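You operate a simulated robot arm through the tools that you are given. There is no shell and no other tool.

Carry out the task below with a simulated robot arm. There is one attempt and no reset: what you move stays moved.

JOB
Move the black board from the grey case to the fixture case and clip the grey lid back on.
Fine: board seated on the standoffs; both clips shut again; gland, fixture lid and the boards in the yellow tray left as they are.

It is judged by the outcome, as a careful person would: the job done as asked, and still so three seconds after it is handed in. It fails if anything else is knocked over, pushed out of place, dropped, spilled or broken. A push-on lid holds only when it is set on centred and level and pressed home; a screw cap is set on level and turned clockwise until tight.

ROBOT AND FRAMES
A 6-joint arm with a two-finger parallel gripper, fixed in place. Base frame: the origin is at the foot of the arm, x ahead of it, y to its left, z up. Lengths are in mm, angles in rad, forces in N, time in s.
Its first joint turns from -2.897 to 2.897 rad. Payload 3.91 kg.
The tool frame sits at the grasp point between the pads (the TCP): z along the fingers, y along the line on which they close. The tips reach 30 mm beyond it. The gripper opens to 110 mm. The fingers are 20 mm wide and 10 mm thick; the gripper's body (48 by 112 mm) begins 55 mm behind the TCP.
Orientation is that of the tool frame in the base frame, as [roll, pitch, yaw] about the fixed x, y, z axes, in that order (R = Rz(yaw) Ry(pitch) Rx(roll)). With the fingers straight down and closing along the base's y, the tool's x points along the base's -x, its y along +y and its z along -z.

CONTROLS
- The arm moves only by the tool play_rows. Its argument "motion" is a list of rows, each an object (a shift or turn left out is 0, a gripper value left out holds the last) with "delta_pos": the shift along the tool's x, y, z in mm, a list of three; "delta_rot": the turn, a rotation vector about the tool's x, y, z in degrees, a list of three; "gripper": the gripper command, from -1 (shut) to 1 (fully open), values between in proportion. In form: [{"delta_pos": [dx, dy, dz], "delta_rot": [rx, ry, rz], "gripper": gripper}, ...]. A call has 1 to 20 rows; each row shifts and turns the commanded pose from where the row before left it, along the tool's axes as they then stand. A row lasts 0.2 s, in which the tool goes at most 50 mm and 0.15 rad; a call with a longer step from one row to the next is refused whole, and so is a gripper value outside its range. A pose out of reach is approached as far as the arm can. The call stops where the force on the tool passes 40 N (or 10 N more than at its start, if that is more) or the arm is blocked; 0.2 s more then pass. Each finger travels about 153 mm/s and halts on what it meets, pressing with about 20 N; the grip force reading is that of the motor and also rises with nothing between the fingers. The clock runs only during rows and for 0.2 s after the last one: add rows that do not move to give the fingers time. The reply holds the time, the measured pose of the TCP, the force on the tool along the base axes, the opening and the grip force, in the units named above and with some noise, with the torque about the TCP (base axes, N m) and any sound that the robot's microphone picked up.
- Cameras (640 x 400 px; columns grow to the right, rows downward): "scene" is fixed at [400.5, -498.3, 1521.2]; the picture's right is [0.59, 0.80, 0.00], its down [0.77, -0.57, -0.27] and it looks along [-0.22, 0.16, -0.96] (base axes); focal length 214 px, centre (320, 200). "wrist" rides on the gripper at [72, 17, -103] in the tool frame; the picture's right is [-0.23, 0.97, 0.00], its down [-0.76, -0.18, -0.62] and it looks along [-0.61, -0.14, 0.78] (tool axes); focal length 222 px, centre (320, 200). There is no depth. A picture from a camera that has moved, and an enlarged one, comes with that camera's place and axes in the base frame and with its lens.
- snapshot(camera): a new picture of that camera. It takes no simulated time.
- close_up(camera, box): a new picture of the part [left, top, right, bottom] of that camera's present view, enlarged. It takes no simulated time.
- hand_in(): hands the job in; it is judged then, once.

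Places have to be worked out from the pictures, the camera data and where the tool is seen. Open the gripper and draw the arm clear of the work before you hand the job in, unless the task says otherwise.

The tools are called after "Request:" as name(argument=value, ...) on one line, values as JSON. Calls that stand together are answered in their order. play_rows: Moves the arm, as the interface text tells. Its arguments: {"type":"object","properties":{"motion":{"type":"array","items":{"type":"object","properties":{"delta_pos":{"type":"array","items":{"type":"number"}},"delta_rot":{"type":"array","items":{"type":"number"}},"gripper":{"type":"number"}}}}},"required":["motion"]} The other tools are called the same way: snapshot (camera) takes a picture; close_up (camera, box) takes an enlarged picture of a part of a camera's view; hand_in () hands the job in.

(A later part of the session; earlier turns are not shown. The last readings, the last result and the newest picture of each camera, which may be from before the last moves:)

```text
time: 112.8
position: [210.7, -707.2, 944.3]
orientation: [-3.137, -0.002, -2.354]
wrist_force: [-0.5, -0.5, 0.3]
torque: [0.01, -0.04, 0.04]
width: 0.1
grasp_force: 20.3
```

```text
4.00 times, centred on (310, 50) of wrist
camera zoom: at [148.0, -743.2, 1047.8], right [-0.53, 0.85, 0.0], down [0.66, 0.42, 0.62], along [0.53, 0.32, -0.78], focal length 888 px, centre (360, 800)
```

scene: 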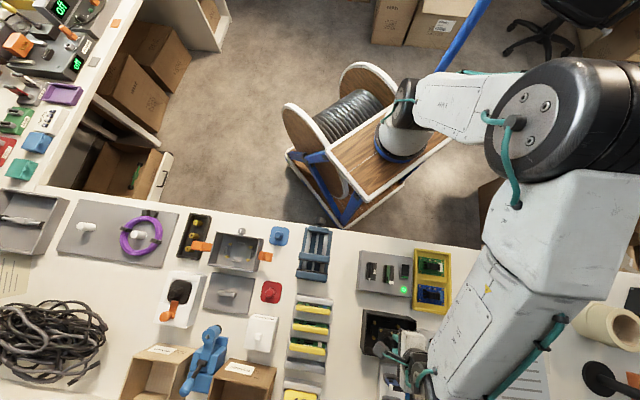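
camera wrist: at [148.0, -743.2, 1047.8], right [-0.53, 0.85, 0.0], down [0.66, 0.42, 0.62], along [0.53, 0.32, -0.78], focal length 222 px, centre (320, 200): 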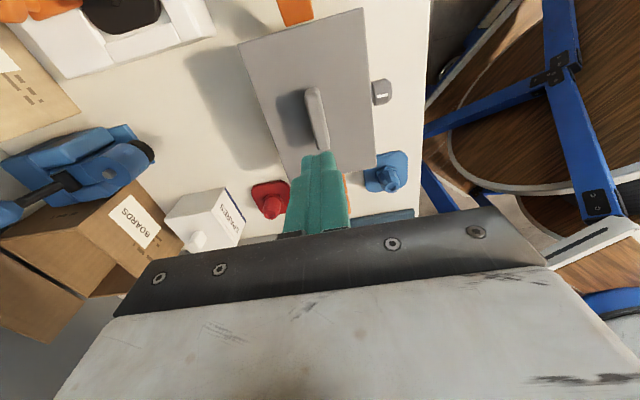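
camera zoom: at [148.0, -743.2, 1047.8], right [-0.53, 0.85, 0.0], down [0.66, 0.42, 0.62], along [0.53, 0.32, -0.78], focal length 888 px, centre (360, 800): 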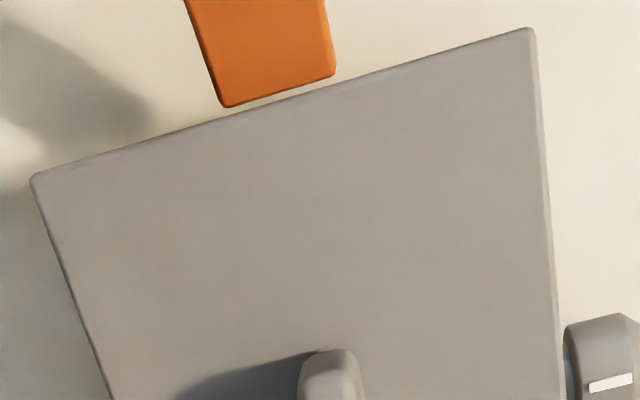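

The lid is flush to within about 0.5 mm. Next is clip B: I'll bring the closed fingers down outside its open tab and push it inward.

Request:
play_rows(motion=[{"delta_pos": [-39, 0.5, 0]}, {"delta_pos": [-39, 0.5, 0]}, {"delta_pos": [-39, 0, 0]}, {"delta_pos": [-39, 0, 0]}, {"delta_pos": [0, 0, 40]}, {"delta_pos": [0, 0, 40]}, {"delta_pos": [0, 0, 29]}, {}, {}])

Request:
snapshot(camera="wrist")

Request:
close_up(camera="scene", box=[220, 220, 300, 280])

```text
time: 114.8
position: [318.0, -597.5, 832.9]
orientation: [-3.139, -0.004, -2.357]
wrist_force: [0.1, 0.5, 1.2]
torque: [-0.01, 0.0, 0.02]
width: 0.1
grasp_force: 19.9
```

```text
taken
camera wrist: at [256.3, -634.4, 935.5], right [-0.53, 0.85, 0.0], down [0.66, 0.42, 0.62], along [0.53, 0.32, -0.78], focal length 222 px, centre (320, 200)
```

wrist: 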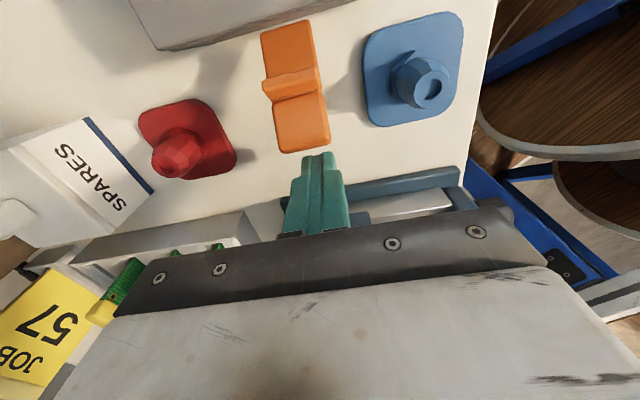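

```text
6.67 times, centred on (260, 250) of scene
camera zoom: at [400.5, -498.3, 1521.2], right [0.59, 0.8, 0.0], down [0.77, -0.57, -0.27], along [-0.22, 0.16, -0.96], focal length 1430 px, centre (720, -133)
```

zoom: 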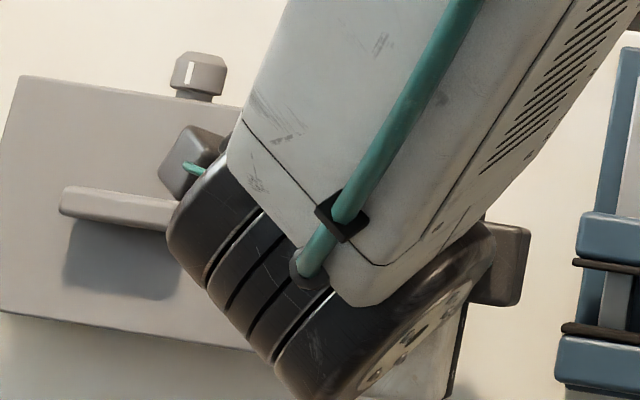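

The finger is outside the tab (tab end 21 mm away, 3 mm off in s). I'll align in s and push inward in steps.

Request:
play_rows(motion=[{"delta_pos": [0, -3, 0]}, {"delta_pos": [8, 0, 0]}, {"delta_pos": [5, 0, 0]}, {"delta_pos": [5, 0, 0]}, {"delta_pos": [5, 0, 0]}, {}])

Request:
close_up(camera="wrist", box=[220, 0, 420, 190])

```text
time: 116.0
position: [308.6, -613.3, 835.3]
orientation: [-3.137, -0.001, -2.358]
wrist_force: [11.2, 8.4, 14.6]
torque: [-0.05, 0.1, 0.01]
width: 0.0
grasp_force: 20.2
stopped in row 5: the force on the tool passed its limit at 51 N (the readings are from after the stop); the commanded pose is now the measured one
```

```text
2.11 times, centred on (320, 95) of wrist
camera zoom: at [246.0, -650.5, 938.5], right [-0.53, 0.85, 0.0], down [0.66, 0.41, 0.62], along [0.53, 0.33, -0.78], focal length 468 px, centre (320, 421)
```

zoom: 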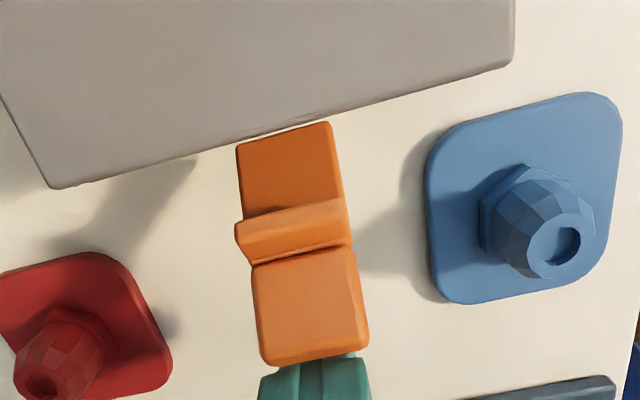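

Force spiked; the tab resisted along its length, so it lies lower than I assumed. I'll back off and check that nothing moved, then view the clip's height more carefully.

Request:
play_rows(motion=[{"delta_pos": [-8, 0, 0]}, {"delta_pos": [-10, 0, -10]}, {"delta_pos": [-30, 0, -40]}, {"delta_pos": [-20, 0, -40]}, {}])

Request:
snapshot(camera="wrist")

Request:
snapshot(camera="scene")

Request:
close_up(camera="scene", box=[180, 215, 290, 285])

```text
time: 117.2
position: [357.5, -564.0, 925.3]
orientation: [-3.14, 0.001, -2.359]
wrist_force: [0.7, 0.2, -0.4]
torque: [-0.01, -0.01, -0.02]
width: 0.0
grasp_force: 20.0
```

```text
taken
camera wrist: at [293.9, -600.2, 1027.3], right [-0.53, 0.85, 0.0], down [0.66, 0.41, 0.62], along [0.53, 0.33, -0.78], focal length 222 px, centre (320, 200)
```

wrist: 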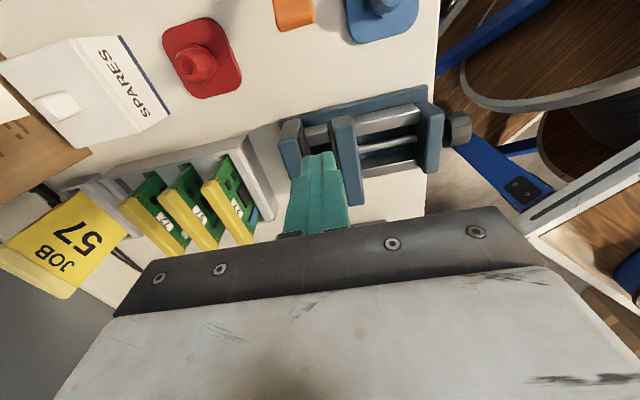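

```text
taken
```

scene: 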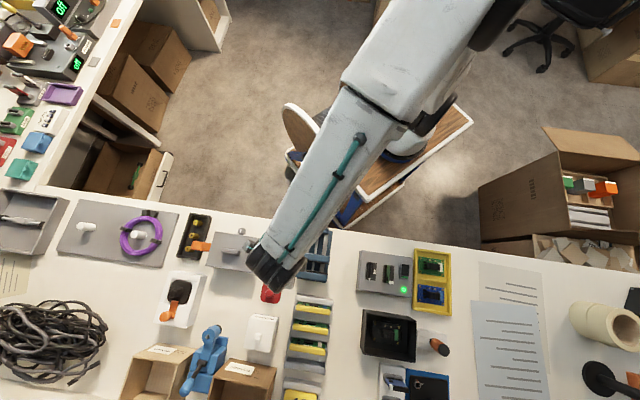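

```text
5.71 times, centred on (235, 250) of scene
camera zoom: at [400.5, -498.3, 1521.2], right [0.59, 0.8, 0.0], down [0.77, -0.57, -0.27], along [-0.22, 0.16, -0.96], focal length 1226 px, centre (806, -86)
```

zoom: 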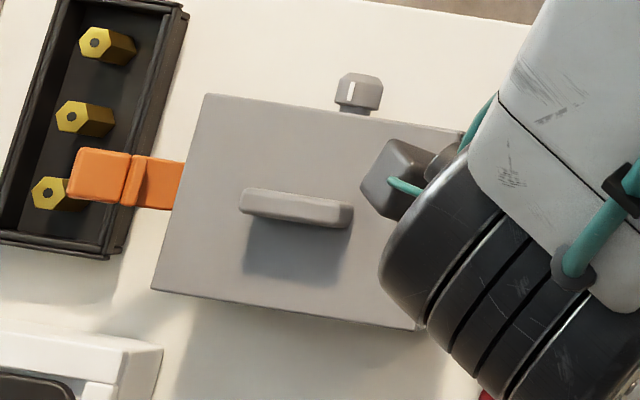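

The lid and case haven't moved. A vertical push self-locks by friction because the tab lies about 55° out, so instead I'll grip the tab by its sides (≈29 mm wide, s≈650, t≈−228) and swing it up.

Request:
play_rows(motion=[{"delta_pos": [27.7, 1.5, 0], "gripper": -0.15}, {"delta_pos": [27.7, 0, 0]}, {"delta_pos": [27.7, 0, 0]}, {}, {"delta_pos": [0, 0, 40]}, {"delta_pos": [0, 0, 20]}, {}, {}])

Request:
close_up(camera="wrist", box=[200, 20, 440, 220])

Request:
play_rows(motion=[{}])

```text
time: 119.0
position: [299.2, -622.3, 863.7]
orientation: [-3.138, 0.001, -2.357]
wrist_force: [0.6, 1.0, -0.5]
torque: [0.01, 0.01, 0.0]
width: 46.6
grasp_force: 0.1
```

```text
2.00 times, centred on (320, 120) of wrist
camera zoom: at [236.7, -659.8, 966.3], right [-0.53, 0.85, 0.0], down [0.66, 0.41, 0.62], along [0.53, 0.33, -0.78], focal length 444 px, centre (320, 360)
```

zoom: 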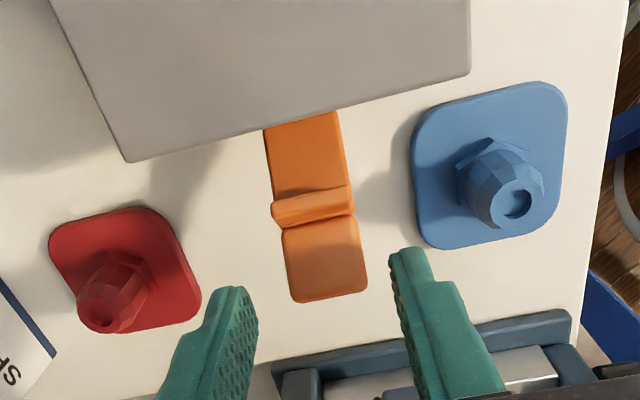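

```text
time: 119.3
position: [299.8, -622.2, 861.7]
orientation: [-3.14, -0.001, -2.356]
wrist_force: [-0.8, -0.2, 0.8]
torque: [0.01, -0.01, 0.04]
width: 46.8
grasp_force: 0.0
```

Aligned within ~2 mm. I'll correct, lower so the tips reach z≈804, and close on the tab's sides.

Request:
play_rows(motion=[{"delta_pos": [-1, 2.2, 0]}, {"delta_pos": [0, 0, 15]}, {"delta_pos": [0, 0, 13]}, {}, {}])

Request:
close_up(camera="wrist", box=[220, 40, 420, 220])

```text
time: 120.5
position: [295.8, -620.2, 834.6]
orientation: [-3.137, -0.001, -2.357]
wrist_force: [0.6, -0.6, 1.1]
torque: [-0.01, -0.02, -0.02]
width: 46.6
grasp_force: 0.0
```

```text
2.22 times, centred on (320, 130) of wrist
camera zoom: at [233.7, -657.8, 938.7], right [-0.53, 0.85, 0.0], down [0.66, 0.41, 0.62], along [0.53, 0.33, -0.78], focal length 494 px, centre (320, 356)
```

zoom: 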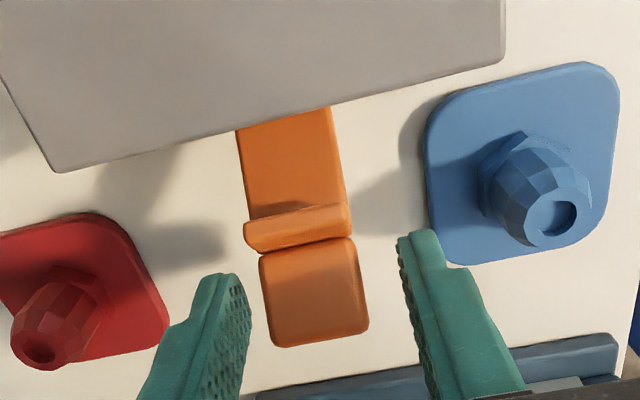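

Fingers straddle the tab symmetrically. Closing on it.

Request:
play_rows(motion=[{"gripper": -1}, {}, {}])

Request:
play_rows(motion=[{"delta_pos": [3, 0, -4]}, {}])

Request:
close_up(camera="wrist", box=[220, 40, 420, 220])

```text
time: 121.3
position: [297.2, -622.0, 834.9]
orientation: [-3.137, 0.0, -2.356]
wrist_force: [11.5, -14.0, -0.9]
torque: [-0.16, -0.08, -0.16]
width: 27.8
grasp_force: 44.6
```

```text
time: 121.8
position: [297.5, -622.8, 836.1]
orientation: [-3.14, 0.002, -2.356]
wrist_force: [11.3, -12.2, -13.0]
torque: [0.1, -0.68, -0.06]
width: 28.1
grasp_force: 45.6
stopped in row 2: the force on the tool passed its limit at 45 N (the readings are from after the stop); the commanded pose is now the measured one
```

```text
2.22 times, centred on (320, 130) of wrist
camera zoom: at [234.1, -659.6, 939.5], right [-0.53, 0.85, 0.0], down [0.66, 0.41, 0.63], along [0.53, 0.33, -0.78], focal length 494 px, centre (320, 356)
```

zoom: 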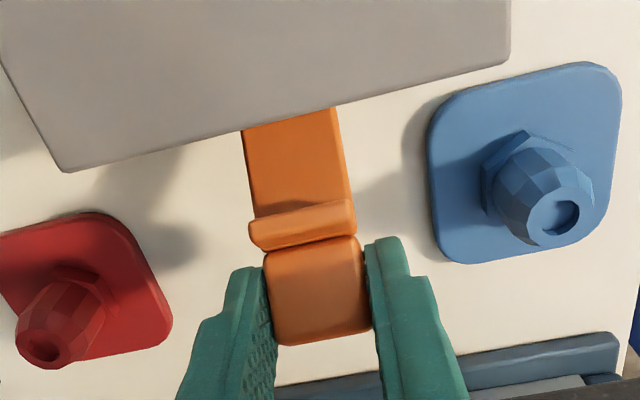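

Gripped, but with an 18 N side load (tab about 1.5 mm toward +s). I'll relieve that first, then try the swing in smaller steps.

Request:
play_rows(motion=[{"delta_pos": [0, -1.4, 0]}, {}])

Request:
play_rows(motion=[{"delta_pos": [0.5, 0, -0.7]}, {}])

```text
time: 122.4
position: [297.9, -622.4, 835.8]
orientation: [3.141, 0.004, -2.356]
wrist_force: [5.8, -3.9, -20.8]
torque: [0.45, -0.74, 0.09]
width: 27.8
grasp_force: 45.2
```

```text
time: 123.0
position: [296.6, -623.0, 836.8]
orientation: [3.14, 0.002, -2.358]
wrist_force: [5.9, 1.0, -25.3]
torque: [0.73, -0.94, 0.12]
width: 27.8
grasp_force: 46.0
```

The open state seems to be held by a spring (over-centre), and pure lifting fights both that and the pads' grip. I'll instead rotate the tool together with the clip about its hinge (≈ t −270, z 790) so the tab turns rigidly with the fingers.

Request:
play_rows(motion=[{"delta_pos": [2.9, 0, -2.4], "delta_rot": [0, -3.5, 0]}, {}])

Request:
play_rows(motion=[{"delta_pos": [2.9, 0, -2.4], "delta_rot": [0, -3.5, 0]}, {}])

Request:
close_up(camera="wrist", box=[220, 40, 420, 220])

```text
time: 123.6
position: [295.0, -625.0, 841.7]
orientation: [-3.141, 0.066, -2.356]
wrist_force: [1.7, 8.6, -20.6]
torque: [0.76, -0.75, 0.09]
width: 27.4
grasp_force: 44.8
```

```text
time: 124.2
position: [291.9, -627.2, 841.5]
orientation: [3.141, 0.125, -2.355]
wrist_force: [-1.2, 10.8, -18.3]
torque: [0.75, -0.63, -0.02]
width: 27.9
grasp_force: 44.6
```

```text
2.22 times, centred on (320, 130) of wrist
camera zoom: at [220.2, -673.8, 936.4], right [-0.53, 0.85, 0.03], down [0.61, 0.35, 0.71], along [0.6, 0.39, -0.7], focal length 494 px, centre (320, 356)
```

zoom: 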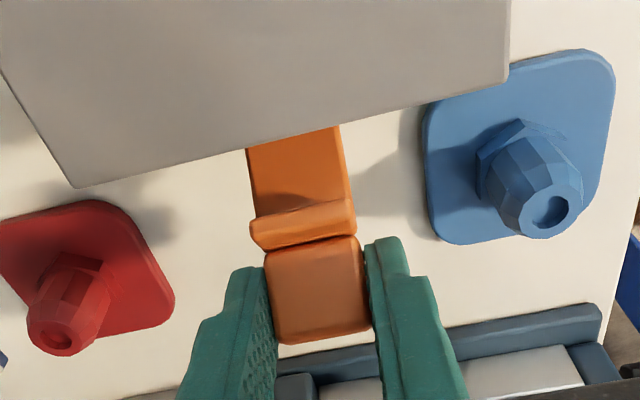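

It works: the clip is turning with the gripper and forces are dropping. Continuing the same hinge rotation.

Request:
play_rows(motion=[{"delta_pos": [2.9, 0.3, -2.4], "delta_rot": [0, -3.5, 0]}, {"delta_pos": [2.9, 0.3, -2.4], "delta_rot": [0, -3.5, 0]}, {}])

Request:
play_rows(motion=[{"delta_pos": [2.9, 0, -2.4], "delta_rot": [0, -3.5, 0]}, {"delta_pos": [2.9, 0, -2.4], "delta_rot": [0, -3.5, 0]}, {}])

Request:
close_up(camera="wrist", box=[220, 40, 420, 220])

Request:
close_up(camera="scene", box=[220, 215, 300, 285])

```text
time: 125.0
position: [287.2, -631.9, 846.7]
orientation: [-3.139, 0.245, -2.355]
wrist_force: [6.7, -0.7, -12.4]
torque: [0.48, -0.25, -0.23]
width: 27.8
grasp_force: 44.4
```

```text
time: 125.8
position: [281.3, -637.3, 849.1]
orientation: [-3.139, 0.369, -2.357]
wrist_force: [-5.7, -4.9, -5.8]
torque: [-0.09, 0.38, 0.18]
width: 27.9
grasp_force: 44.7
```

```text
2.22 times, centred on (320, 130) of wrist
camera zoom: at [196.0, -697.6, 919.6], right [-0.54, 0.84, 0.08], down [0.47, 0.22, 0.86], along [0.7, 0.5, -0.51], focal length 494 px, centre (320, 356)
```

zoom: 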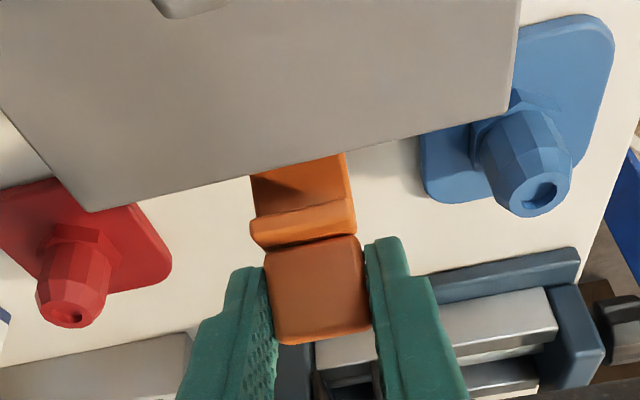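

```text
5.71 times, centred on (260, 250) of scene
camera zoom: at [400.5, -498.3, 1521.2], right [0.59, 0.8, 0.0], down [0.77, -0.57, -0.27], along [-0.22, 0.16, -0.96], focal length 1226 px, centre (663, -86)
```

zoom: 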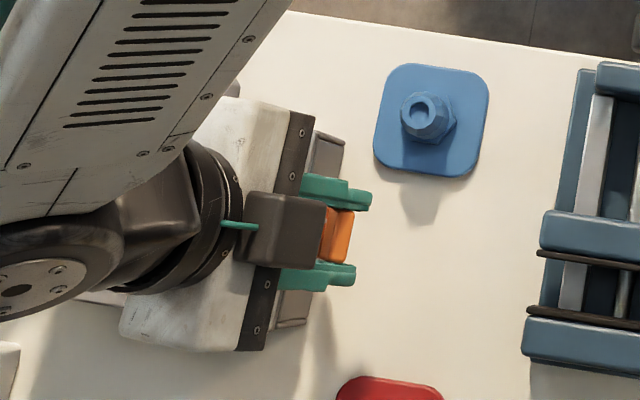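

Past the tipping point now (torque reversed). Four more steps, then I'll release and finish by pushing from outside with an upright tool.

Request:
play_rows(motion=[{"delta_pos": [2.9, 0, -2.4], "delta_rot": [0, -3.5, 0]}, {"delta_pos": [2.9, 0, -2.4], "delta_rot": [0, -3.5, 0]}, {}])

Request:
play_rows(motion=[{"delta_pos": [2.9, 0, -2.4], "delta_rot": [0, -3.5, 0]}, {"delta_pos": [2.9, 0, -2.4], "delta_rot": [0, -3.5, 0]}, {}])

Request:
close_up(camera="wrist", box=[220, 40, 420, 220])

Request:
close_up(camera="scene", box=[220, 215, 300, 285])

```text
time: 126.6
position: [275.6, -642.9, 851.1]
orientation: [-3.139, 0.491, -2.357]
wrist_force: [-6.6, -21.4, -12.8]
torque: [-0.88, 0.72, -0.27]
width: 27.8
grasp_force: 44.6
```

```text
time: 127.4
position: [271.5, -648.0, 852.3]
orientation: [-3.139, 0.612, -2.356]
wrist_force: [-10.3, -21.5, -17.5]
torque: [-1.04, 0.91, -0.11]
width: 27.7
grasp_force: 45.6
```

```text
2.22 times, centred on (320, 130) of wrist
camera zoom: at [175.9, -717.8, 894.9], right [-0.56, 0.82, 0.13], down [0.31, 0.06, 0.95], along [0.77, 0.57, -0.29], focal length 494 px, centre (320, 356)
```

zoom: 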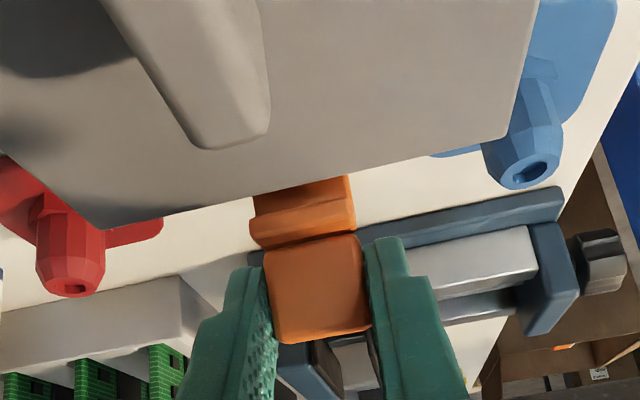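

```text
5.71 times, centred on (260, 250) of scene
camera zoom: at [400.5, -498.3, 1521.2], right [0.59, 0.8, 0.0], down [0.77, -0.57, -0.27], along [-0.22, 0.16, -0.96], focal length 1226 px, centre (663, -86)
```

zoom: 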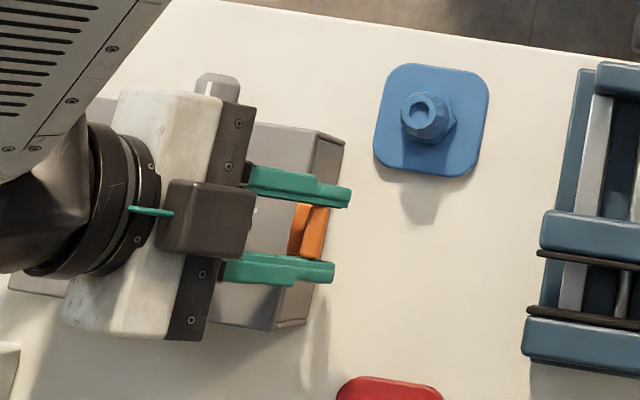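

The clip is now being pulled toward closed (22 N inward on the tool). I'll release it and let it go over, then move off outward and look.

Request:
play_rows(motion=[{"gripper": -0.15}, {}, {}])

Request:
close_up(camera="wrist", box=[220, 40, 420, 220])

Request:
close_up(camera="scene", box=[240, 225, 280, 265])

```text
time: 128.2
position: [273.1, -645.9, 853.6]
orientation: [-3.14, 0.611, -2.356]
wrist_force: [0.8, 0.4, -0.6]
torque: [0.01, -0.02, -0.03]
width: 46.8
grasp_force: 0.1
```

```text
2.22 times, centred on (320, 130) of wrist
camera zoom: at [176.8, -716.8, 895.9], right [-0.56, 0.82, 0.13], down [0.31, 0.06, 0.95], along [0.77, 0.57, -0.29], focal length 494 px, centre (320, 356)
```

zoom: 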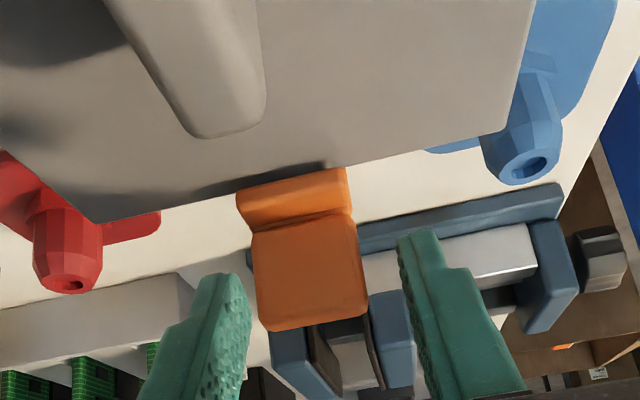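

```text
10.00 times, centred on (260, 245) of scene
camera zoom: at [400.5, -498.3, 1521.2], right [0.59, 0.8, 0.0], down [0.77, -0.57, -0.27], along [-0.22, 0.16, -0.96], focal length 2145 px, centre (920, -250)
```

zoom: 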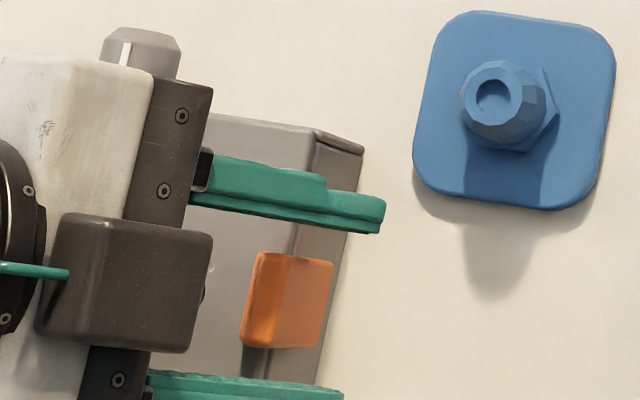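

Clip B has snapped shut, with its hook over the lid edge. Retracting along the tool axis, straightening up, and moving toward clip A.

Request:
play_rows(motion=[{"delta_pos": [0, 0, -20]}, {"delta_pos": [0, 0, -40]}, {"delta_rot": [0, 7, 0]}, {"delta_rot": [0, 7, 0]}, {"delta_rot": [0, 7, 0]}, {"delta_rot": [0, 7, 0]}, {"delta_rot": [0, 7, 0]}, {"delta_pos": [0, 0, -30]}, {"delta_pos": [40, 0, 0]}, {"delta_pos": [40, 0, 0]}, {"delta_pos": [40, 0, 0]}, {"delta_pos": [40, 0, 0]}, {}])

Request:
snapshot(camera="wrist")

Request:
close_up(camera="scene", box=[180, 215, 290, 285])

```text
time: 131.0
position: [132.6, -783.2, 932.6]
orientation: [-3.14, 0.001, -2.356]
wrist_force: [1.1, 0.6, 0.4]
torque: [0.01, -0.01, 0.01]
width: 46.9
grasp_force: 0.1
```

```text
taken
camera wrist: at [69.7, -820.9, 1036.3], right [-0.53, 0.85, 0.0], down [0.66, 0.41, 0.62], along [0.53, 0.33, -0.78], focal length 222 px, centre (320, 200)
```

wrist: 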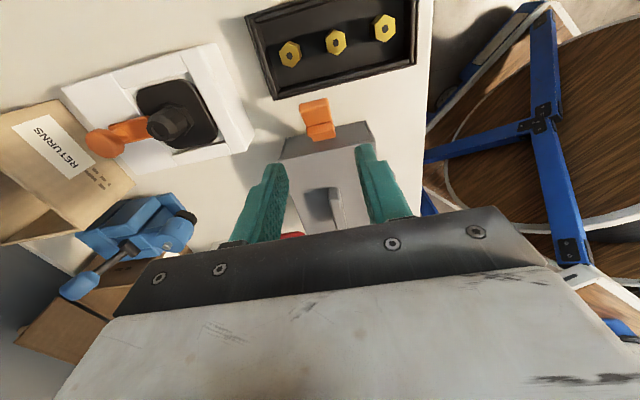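

```text
5.71 times, centred on (235, 250) of scene
camera zoom: at [400.5, -498.3, 1521.2], right [0.59, 0.8, 0.0], down [0.77, -0.57, -0.27], along [-0.22, 0.16, -0.96], focal length 1226 px, centre (806, -86)
```

zoom: 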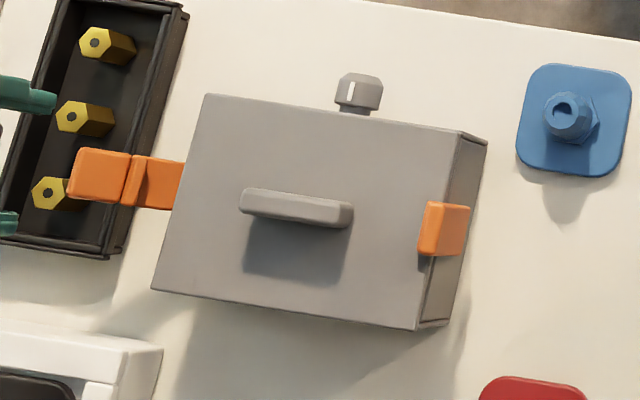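

Clip B looks exactly as it did at the start. Now zooming on clip A to align the grip.

Request:
close_up(camera="wrist", box=[270, 70, 370, 160])

Request:
play_rows(motion=[{}])

```text
4.44 times, centred on (320, 115) of wrist
camera zoom: at [69.7, -820.9, 1036.3], right [-0.53, 0.85, 0.0], down [0.66, 0.41, 0.62], along [0.53, 0.33, -0.78], focal length 987 px, centre (320, 578)
```

zoom: 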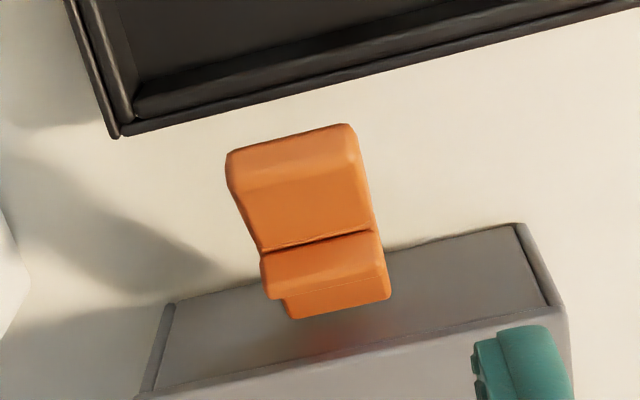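

```text
time: 131.4
position: [131.9, -783.5, 932.9]
orientation: [-3.14, 0.001, -2.356]
wrist_force: [0.3, -0.1, -0.1]
torque: [0.01, -0.01, 0.02]
width: 47.1
grasp_force: 0.0
```

Tab A's centre is at about tool (+4.9, −2.4). I'll align and lower so the tips reach z≈805 beside the tab, well above the tray rim.

Request:
play_rows(motion=[{"delta_pos": [4.5, -2.5, 0]}, {"delta_pos": [0, 0, 35]}, {"delta_pos": [0, 0, 35]}, {"delta_pos": [0, 0, 20]}, {"delta_pos": [0, 0, 8]}, {}, {}])

Request:
close_up(camera="wrist", box=[220, 40, 420, 220])

```text
time: 133.0
position: [134.8, -788.7, 832.3]
orientation: [-3.141, 0.001, -2.357]
wrist_force: [-0.2, -0.3, -0.2]
torque: [0.03, 0.01, -0.01]
width: 47.0
grasp_force: 0.0
```

```text
2.22 times, centred on (320, 130) of wrist
camera zoom: at [71.2, -826.1, 934.8], right [-0.53, 0.85, 0.0], down [0.66, 0.41, 0.62], along [0.53, 0.33, -0.78], focal length 494 px, centre (320, 356)
```

zoom: 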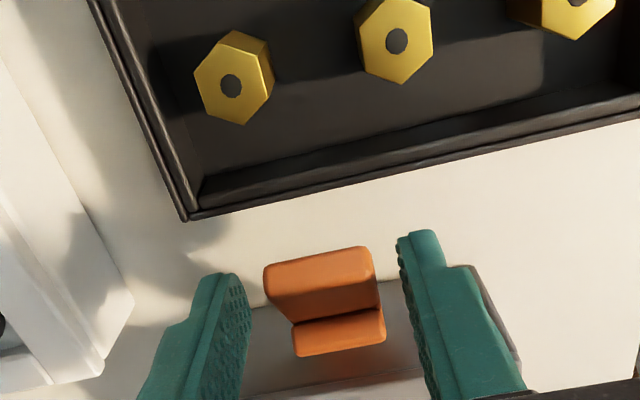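

Nearly symmetric; a small 1 mm correction, then close on the tab and check the side load.

Request:
play_rows(motion=[{"delta_pos": [1.5, 1.2, 0]}, {}, {"gripper": -1}, {}, {}])

Request:
close_up(camera="wrist", box=[220, 40, 420, 220])

```text
time: 134.2
position: [130.9, -788.1, 831.8]
orientation: [3.141, 0.003, -2.356]
wrist_force: [-5.9, 12.5, 1.4]
torque: [0.51, 0.24, 0.22]
width: 27.7
grasp_force: 45.0
```

```text
2.22 times, centred on (320, 130) of wrist
camera zoom: at [68.4, -825.6, 935.4], right [-0.53, 0.85, 0.0], down [0.66, 0.41, 0.63], along [0.53, 0.33, -0.78], focal length 494 px, centre (320, 356)
```

zoom: 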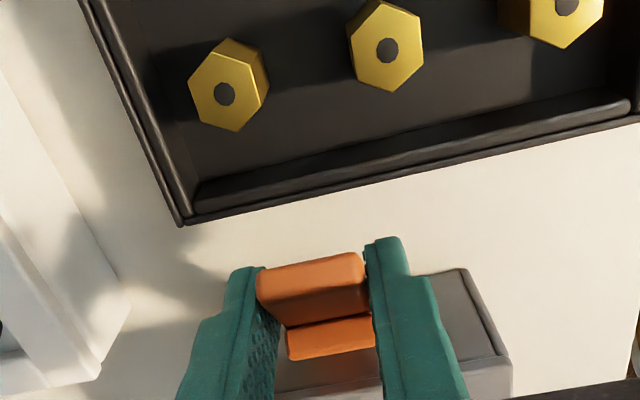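

A side load of ~13 N toward −s; I'll relieve it, then start the mirrored hinge rotation.

Request:
play_rows(motion=[{"delta_pos": [0, 1.1, 0]}, {}])

Request:
play_rows(motion=[{"delta_pos": [-2.7, 0, -2.3], "delta_rot": [0, 3.5, 0]}, {}])

Request:
play_rows(motion=[{"delta_pos": [-2.7, 0, -2.3], "delta_rot": [0, 3.5, 0]}, {}])

Request:
close_up(camera="wrist", box=[220, 40, 420, 220])

```text
time: 134.8
position: [131.3, -788.0, 833.2]
orientation: [-3.14, 0.0, -2.357]
wrist_force: [0.9, 6.1, -4.9]
torque: [0.05, 0.05, -0.03]
width: 27.7
grasp_force: 45.0
```

```text
time: 135.4
position: [132.9, -786.3, 833.4]
orientation: [-3.139, -0.058, -2.358]
wrist_force: [0.6, -3.3, -14.7]
torque: [-0.5, 0.31, 0.33]
width: 27.5
grasp_force: 45.2
```

```text
time: 136.0
position: [136.2, -783.2, 836.2]
orientation: [-3.141, -0.12, -2.357]
wrist_force: [4.0, -4.6, -16.8]
torque: [-0.39, 0.34, -0.09]
width: 27.9
grasp_force: 44.9
```

```text
2.22 times, centred on (320, 130) of wrist
camera zoom: at [81.6, -812.3, 947.5], right [-0.53, 0.85, -0.03], down [0.71, 0.46, 0.53], along [0.46, 0.26, -0.85], focal length 494 px, centre (320, 356)
```

zoom: 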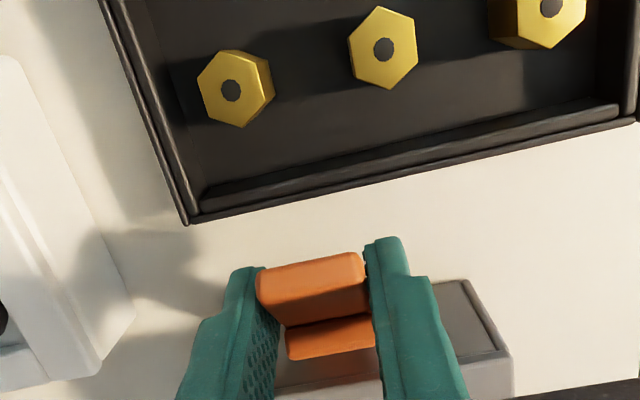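

Clip A is turning with the tool at moderate force. Continuing.

Request:
play_rows(motion=[{"delta_pos": [-2.7, 0, -2.3], "delta_rot": [0, 3.5, 0]}, {"delta_pos": [-2.7, 0, -2.3], "delta_rot": [0, 3.5, 0]}, {}])

Request:
play_rows(motion=[{"delta_pos": [-2.7, 0, -2.3], "delta_rot": [0, 3.5, 0]}, {"delta_pos": [-2.7, 0, -2.3], "delta_rot": [0, 3.5, 0]}, {}])

Request:
play_rows(motion=[{"delta_pos": [-2.7, 0, -2.3], "delta_rot": [0, 3.5, 0]}, {"delta_pos": [-2.7, 0, -2.3], "delta_rot": [0, 3.5, 0]}, {}])

Request:
close_up(camera="wrist", box=[220, 40, 420, 220])

Request:
close_up(camera="scene", box=[180, 215, 290, 285])

```text
time: 136.8
position: [139.9, -779.8, 838.7]
orientation: [-3.14, -0.243, -2.357]
wrist_force: [4.3, -9.6, -31.5]
torque: [-0.67, 0.5, 0.06]
width: 27.4
grasp_force: 45.1
```

```text
time: 137.6
position: [144.2, -774.5, 844.3]
orientation: [3.139, -0.365, -2.355]
wrist_force: [9.1, 3.2, -36.4]
torque: [-0.22, -0.08, 0.07]
width: 27.9
grasp_force: 45.6
```

```text
time: 138.4
position: [150.0, -768.9, 844.1]
orientation: [3.139, -0.484, -2.356]
wrist_force: [15.5, 9.8, -37.2]
torque: [0.32, -0.55, -0.07]
width: 27.6
grasp_force: 44.2
```

```text
2.22 times, centred on (320, 130) of wrist
camera zoom: at [126.1, -768.2, 969.9], right [-0.55, 0.83, -0.1], down [0.81, 0.56, 0.2], along [0.22, 0.02, -0.97], focal length 494 px, centre (320, 356)
```

zoom: 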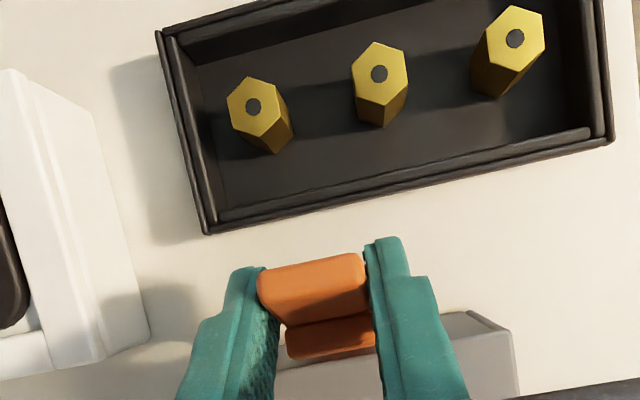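

```text
5.71 times, centred on (235, 250) of scene
camera zoom: at [400.5, -498.3, 1521.2], right [0.59, 0.8, 0.0], down [0.77, -0.57, -0.27], along [-0.22, 0.16, -0.96], focal length 1226 px, centre (806, -86)
```

zoom: 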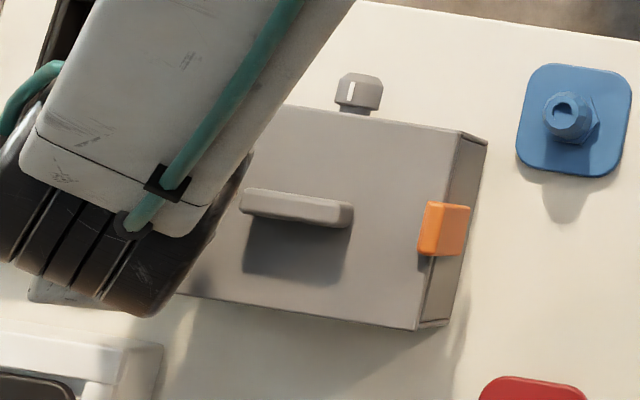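

Past the tipping point (torque reversed), but my arc is pulling upward ~37 N. I'll drop 2.5 mm to relieve it, then rotate a bit more.

Request:
play_rows(motion=[{"delta_pos": [-1.2, 0, 2.2]}, {}])

Request:
play_rows(motion=[{"delta_pos": [-2.7, 0, -1.9], "delta_rot": [0, 3.5, 0]}, {"delta_pos": [-2.7, 0, -1.9], "delta_rot": [0, 3.5, 0]}, {}])

```text
time: 139.0
position: [148.5, -770.6, 845.5]
orientation: [3.141, -0.488, -2.357]
wrist_force: [18.9, 20.7, -14.3]
torque: [1.2, -0.86, 0.06]
width: 28.0
grasp_force: 45.0
```

```text
time: 139.8
position: [152.3, -767.4, 846.7]
orientation: [-3.138, -0.61, -2.359]
wrist_force: [12.0, 8.9, -4.7]
torque: [0.71, -0.48, 0.24]
width: 27.9
grasp_force: 45.8
```

Same signature as clip B just before it snapped: an inward pull and 35° tilt. Releasing.

Request:
play_rows(motion=[{"gripper": -0.15}, {}, {}])

Request:
close_up(camera="wrist", box=[220, 40, 420, 220])

```text
time: 140.6
position: [151.1, -767.2, 846.3]
orientation: [-3.14, -0.609, -2.359]
wrist_force: [0.7, 0.2, 0.2]
torque: [-0.03, -0.01, -0.01]
width: 46.9
grasp_force: 0.1
```

```text
2.22 times, centred on (320, 130) of wrist
camera zoom: at [140.1, -752.8, 971.0], right [-0.56, 0.82, -0.13], down [0.82, 0.57, 0.08], along [0.14, -0.07, -0.99], focal length 494 px, centre (320, 356)
```

zoom: 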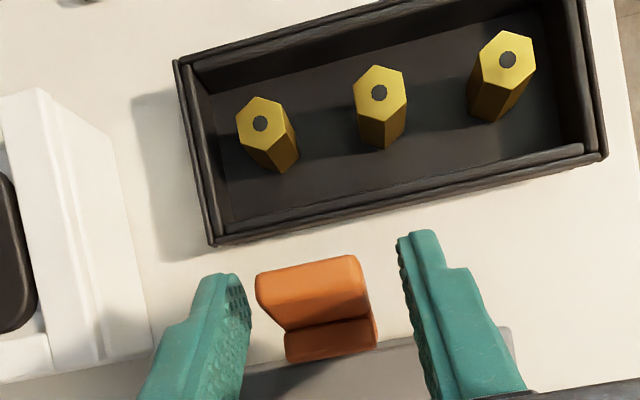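

Retracting along the tool axis and straightening to look at clip A.

Request:
play_rows(motion=[{"delta_pos": [0, 0, -20]}, {"delta_pos": [0, 0, -40]}, {"delta_pos": [0, 0, -30]}, {"delta_rot": [0, -7, 0]}, {"delta_rot": [0, -7, 0]}, {"delta_rot": [0, -7, 0]}, {"delta_rot": [0, -7, 0]}, {"delta_rot": [0, -7, 0]}, {"delta_pos": [0, 0, -30]}, {"delta_pos": [40, 0, 0]}, {"delta_pos": [40, 0, 0]}, {"delta_pos": [20, 0, 0]}, {}])

Request:
close_up(camera="scene", box=[180, 215, 290, 285])

Request:
snapshot(camera="wrist")

```text
time: 143.4
position: [118.6, -801.3, 949.6]
orientation: [-3.14, 0.001, -2.356]
wrist_force: [1.0, -0.9, -0.4]
torque: [0.0, 0.01, 0.01]
width: 46.5
grasp_force: 0.0
```

```text
5.71 times, centred on (235, 250) of scene
camera zoom: at [400.5, -498.3, 1521.2], right [0.59, 0.8, 0.0], down [0.77, -0.57, -0.27], along [-0.22, 0.16, -0.96], focal length 1226 px, centre (806, -86)
```

zoom: 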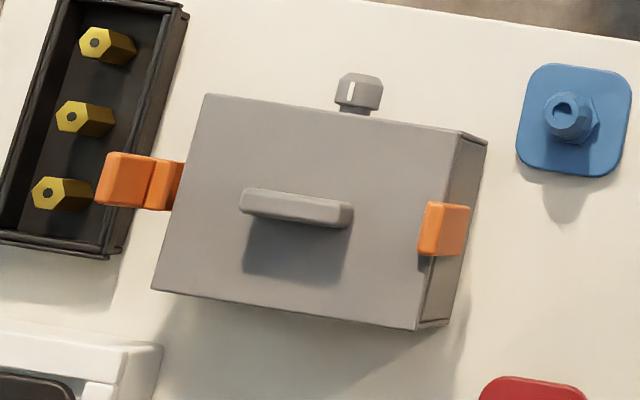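

```text
taken
camera wrist: at [54.5, -839.2, 1052.7], right [-0.53, 0.85, 0.0], down [0.66, 0.41, 0.62], along [0.53, 0.33, -0.78], focal length 222 px, centre (320, 200)
```

wrist: 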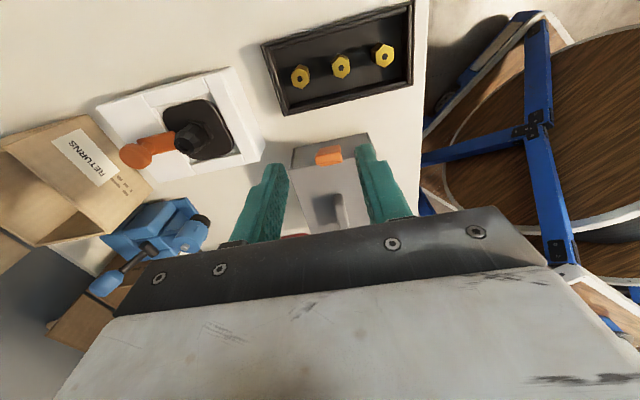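

Clip A stopped about 25–30° short of shut. That's upright enough to push from outside: I'll close the fingers, come down outside the tab with tips at z≈815, and push inward.

Request:
play_rows(motion=[{"delta_pos": [6, 0, 0], "gripper": -1}, {}, {"delta_pos": [0, 0, 40]}, {"delta_pos": [0, 0, 40]}, {"delta_pos": [0, 0, 24]}, {}, {}])

Request:
close_up(camera="wrist", box=[220, 40, 420, 220])

```text
time: 145.0
position: [113.7, -802.7, 843.2]
orientation: [-3.139, 0.002, -2.356]
wrist_force: [-0.1, -0.4, 0.1]
torque: [0.02, -0.01, -0.03]
width: 0.0
grasp_force: 20.9
```

```text
2.22 times, centred on (320, 130) of wrist
camera zoom: at [50.7, -840.6, 946.7], right [-0.53, 0.85, 0.0], down [0.66, 0.41, 0.62], along [0.53, 0.33, -0.78], focal length 494 px, centre (320, 356)
```

zoom: 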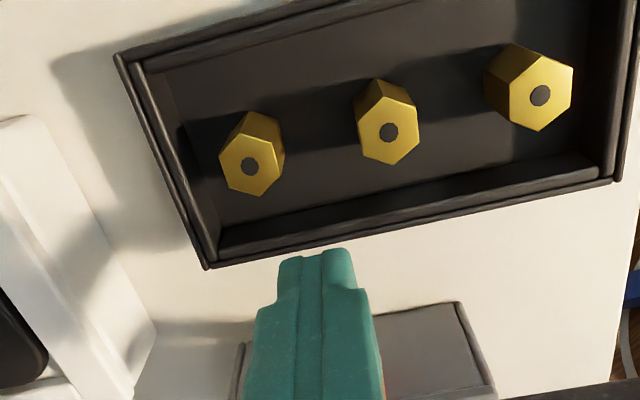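

Finger is outside the tab (hidden behind it from this view). Pushing inward in steps.

Request:
play_rows(motion=[{"delta_pos": [-6, -1, 0]}, {"delta_pos": [-6, 0, 0]}, {"delta_pos": [-5, 0, 0]}, {"delta_pos": [-4, 0, 0]}, {}])

Request:
play_rows(motion=[{"delta_pos": [-4, 0, 0]}, {"delta_pos": [-4, 0, 0]}, {}])

Request:
close_up(camera="scene", box=[180, 215, 290, 285])

```text
time: 146.2
position: [129.5, -787.6, 843.8]
orientation: [3.141, 0.002, -2.357]
wrist_force: [0.5, -0.2, -0.3]
torque: [0.0, 0.02, -0.02]
width: 0.0
grasp_force: 20.3
```

```text
time: 147.0
position: [135.7, -784.2, 844.7]
orientation: [-3.139, 0.001, -2.356]
wrist_force: [0.3, 0.6, 0.3]
torque: [0.02, -0.06, 0.02]
width: 0.3
grasp_force: 20.1
```

```text
5.71 times, centred on (235, 250) of scene
camera zoom: at [400.5, -498.3, 1521.2], right [0.59, 0.8, 0.0], down [0.77, -0.57, -0.27], along [-0.22, 0.16, -0.96], focal length 1226 px, centre (806, -86)
```

zoom: 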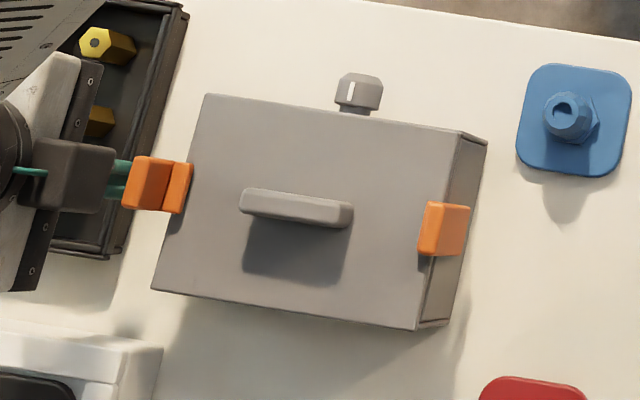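

Clip A has snapped to its closed position, hook over the lid edge. I'll advance until I feel it, to confirm it is firmly shut.

Request:
play_rows(motion=[{"delta_pos": [-4, 0, 0]}, {"delta_pos": [-4, 0, 0]}, {}])

Request:
play_rows(motion=[{"delta_pos": [-2, 0, 0]}, {}])

Request:
play_rows(motion=[{"delta_pos": [-2, 0, 0]}, {}])

```text
time: 147.8
position: [140.1, -778.5, 844.9]
orientation: [-3.141, 0.001, -2.356]
wrist_force: [-0.4, -0.2, -0.7]
torque: [0.03, 0.02, 0.04]
width: 0.0
grasp_force: 19.8
```

```text
time: 148.4
position: [141.1, -776.3, 845.5]
orientation: [-3.14, 0.001, -2.356]
wrist_force: [-0.4, 0.6, -0.7]
torque: [-0.02, -0.03, 0.01]
width: 0.0
grasp_force: 19.5
```

```text
time: 149.0
position: [143.7, -775.1, 845.0]
orientation: [-3.14, 0.0, -2.357]
wrist_force: [0.7, -1.4, -1.0]
torque: [0.01, 0.0, 0.02]
width: 0.0
grasp_force: 19.8
```

Not yet touching; a few more millimetres.

Request:
play_rows(motion=[{"delta_pos": [-1.5, 0, 0]}, {}])

Request:
play_rows(motion=[{"delta_pos": [-1.2, 0, 0]}, {}])

```text
time: 149.6
position: [143.7, -775.3, 845.5]
orientation: [-3.139, 0.001, -2.355]
wrist_force: [-2.0, -7.1, 1.2]
torque: [0.03, -0.02, -0.01]
width: 0.0
grasp_force: 19.9
```

```text
time: 150.2
position: [145.2, -774.8, 845.9]
orientation: [-3.14, -0.001, -2.358]
wrist_force: [-8.9, -15.2, 5.5]
torque: [0.05, -0.06, -0.04]
width: 0.1
grasp_force: 20.0
```

It's firm at exactly the original closed position (≈17 N against a hard stop). Backing off and rising to inspect both clips and the lid.

Request:
play_rows(motion=[{"delta_pos": [10, 0, 0]}, {"delta_pos": [10, 0, -10]}, {"delta_pos": [0, 0, -40]}, {"delta_pos": [0, 0, -40]}, {"delta_pos": [0, 0, -40]}, {}])

Request:
close_up(camera="scene", box=[180, 215, 290, 285])

Request:
close_up(camera="wrist", box=[250, 100, 410, 220])

```text
time: 151.6
position: [129.7, -788.5, 974.2]
orientation: [-3.139, 0.001, -2.356]
wrist_force: [0.4, -0.1, -0.7]
torque: [0.0, 0.0, 0.02]
width: 0.0
grasp_force: 20.0
```

```text
5.71 times, centred on (235, 250) of scene
camera zoom: at [400.5, -498.3, 1521.2], right [0.59, 0.8, 0.0], down [0.77, -0.57, -0.27], along [-0.22, 0.16, -0.96], focal length 1226 px, centre (806, -86)
```

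zoom: 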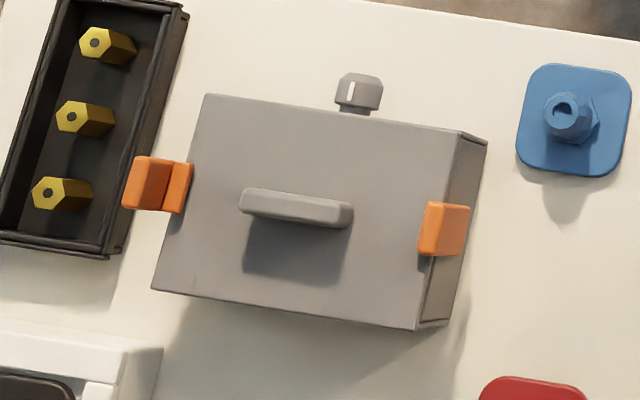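

```text
3.33 times, centred on (330, 160) of wrist
camera zoom: at [67.5, -826.6, 1077.9], right [-0.53, 0.85, 0.0], down [0.66, 0.41, 0.62], along [0.53, 0.33, -0.78], focal length 740 px, centre (287, 333)
```

zoom: 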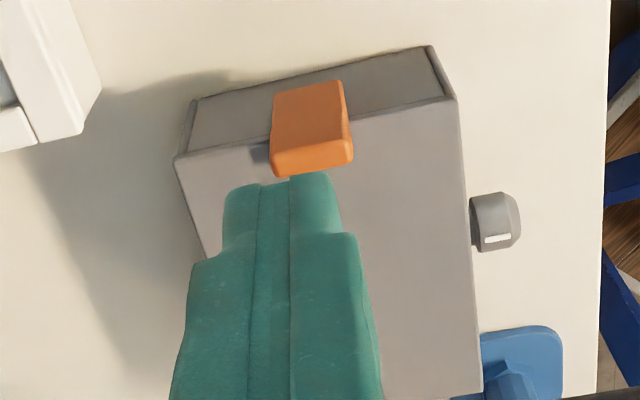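

Now the same firmness check on clip B: I cross over at height and press it lightly from outside.

Request:
play_rows(motion=[{"delta_pos": [-41, 0, 0]}, {"delta_pos": [-41, 0, 0]}, {"delta_pos": [-41, 0, 0]}, {"delta_pos": [-41, 0, 0]}, {"delta_pos": [-41, 0, 0]}, {"delta_pos": [-41, 0, 0]}, {}, {"delta_pos": [0, 0, 45]}, {"delta_pos": [0, 0, 45]}, {"delta_pos": [0, 0, 39]}, {}])

Request:
close_up(camera="wrist", box=[220, 20, 420, 200])

```text
time: 154.0
position: [304.4, -616.2, 845.7]
orientation: [-3.14, 0.002, -2.357]
wrist_force: [-0.1, 0.1, -0.5]
torque: [0.0, -0.02, -0.04]
width: 0.1
grasp_force: 20.0
```

```text
2.22 times, centred on (320, 110) of wrist
camera zoom: at [241.6, -653.2, 948.6], right [-0.53, 0.85, 0.0], down [0.66, 0.41, 0.62], along [0.53, 0.33, -0.78], focal length 494 px, centre (320, 400)
```

zoom: 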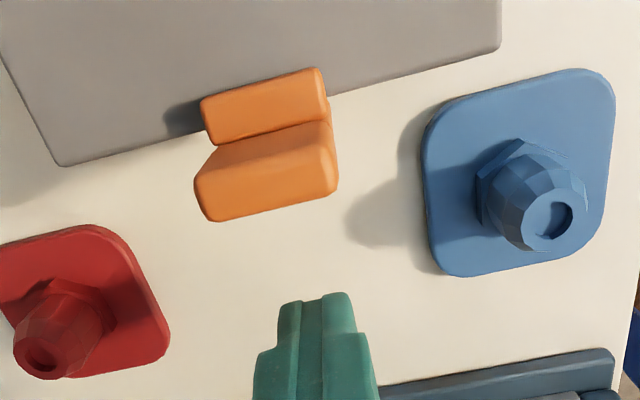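

Clip B's hook is clearly over the lid edge. Pressing lightly to confirm.

Request:
play_rows(motion=[{"delta_pos": [8, -1, 0]}, {"delta_pos": [8, -1, 0]}, {"delta_pos": [6, 0, 0]}, {"delta_pos": [3, 0, 0]}, {}])

Request:
play_rows(motion=[{"delta_pos": [2, 0, 0]}, {}])

Request:
play_rows(motion=[{"delta_pos": [1.5, 0, 0]}, {}])

```text
time: 155.2
position: [290.5, -635.3, 846.0]
orientation: [-3.14, 0.002, -2.357]
wrist_force: [0.5, -0.4, 0.5]
torque: [-0.01, 0.03, -0.01]
width: 0.1
grasp_force: 20.0
```

```text
time: 155.8
position: [289.1, -635.7, 845.9]
orientation: [-3.14, 0.002, -2.356]
wrist_force: [0.3, 0.3, 0.4]
torque: [-0.02, 0.02, 0.02]
width: 0.0
grasp_force: 19.9
```

```text
time: 156.4
position: [288.2, -636.5, 846.2]
orientation: [-3.139, 0.001, -2.357]
wrist_force: [0.0, 0.0, -0.8]
torque: [-0.01, 0.01, 0.0]
width: 0.0
grasp_force: 19.5
```

Face at about t=−256; continuing to the expected stop near −260.

Request:
play_rows(motion=[{"delta_pos": [2, 0, 0]}, {}])

Request:
play_rows(motion=[{"delta_pos": [1.5, 0, 0]}, {}])

Request:
play_rows(motion=[{"delta_pos": [1.2, 0, 0]}, {}])

```text
time: 157.0
position: [287.1, -638.0, 846.7]
orientation: [-3.141, 0.003, -2.356]
wrist_force: [0.0, 0.1, 0.8]
torque: [0.0, 0.02, -0.02]
width: 0.0
grasp_force: 20.4
```

```text
time: 157.6
position: [284.5, -639.0, 847.4]
orientation: [-3.14, 0.001, -2.356]
wrist_force: [0.2, 0.4, 0.8]
torque: [-0.01, -0.03, 0.01]
width: 0.0
grasp_force: 19.6
```

```text
time: 158.2
position: [283.8, -639.8, 847.2]
orientation: [-3.141, 0.0, -2.356]
wrist_force: [-0.6, 0.3, 0.5]
torque: [0.01, -0.01, 0.0]
width: 0.3
grasp_force: 20.3
```

Still free at −261.7; two more small steps.

Request:
play_rows(motion=[{"delta_pos": [1.2, 0, 0]}, {}])

Request:
play_rows(motion=[{"delta_pos": [1, 0, 0]}, {}])

Request:
close_up(camera="wrist", box=[220, 20, 420, 200])

```text
time: 158.8
position: [282.7, -641.1, 846.7]
orientation: [-3.14, 0.001, -2.356]
wrist_force: [0.4, 0.5, -0.1]
torque: [0.01, 0.02, -0.01]
width: 0.1
grasp_force: 19.5
```

```text
time: 159.4
position: [282.6, -639.9, 847.6]
orientation: [3.142, 0.001, -2.356]
wrist_force: [3.9, 3.6, 0.4]
torque: [-0.01, 0.03, -0.02]
width: 0.3
grasp_force: 19.6
```

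```text
2.22 times, centred on (320, 110) of wrist
camera zoom: at [219.4, -678.2, 949.6], right [-0.53, 0.85, 0.0], down [0.66, 0.41, 0.63], along [0.53, 0.33, -0.78], focal length 494 px, centre (320, 400)
```

zoom: 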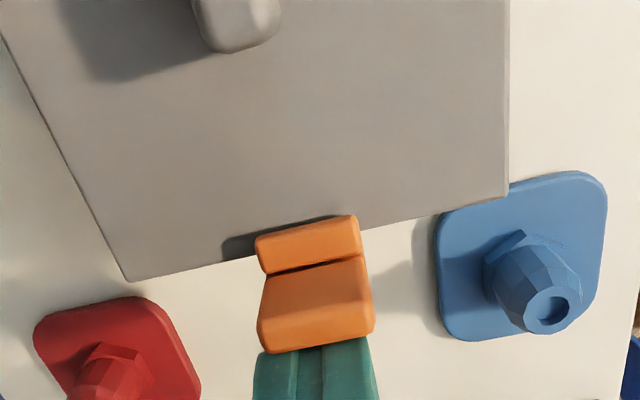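

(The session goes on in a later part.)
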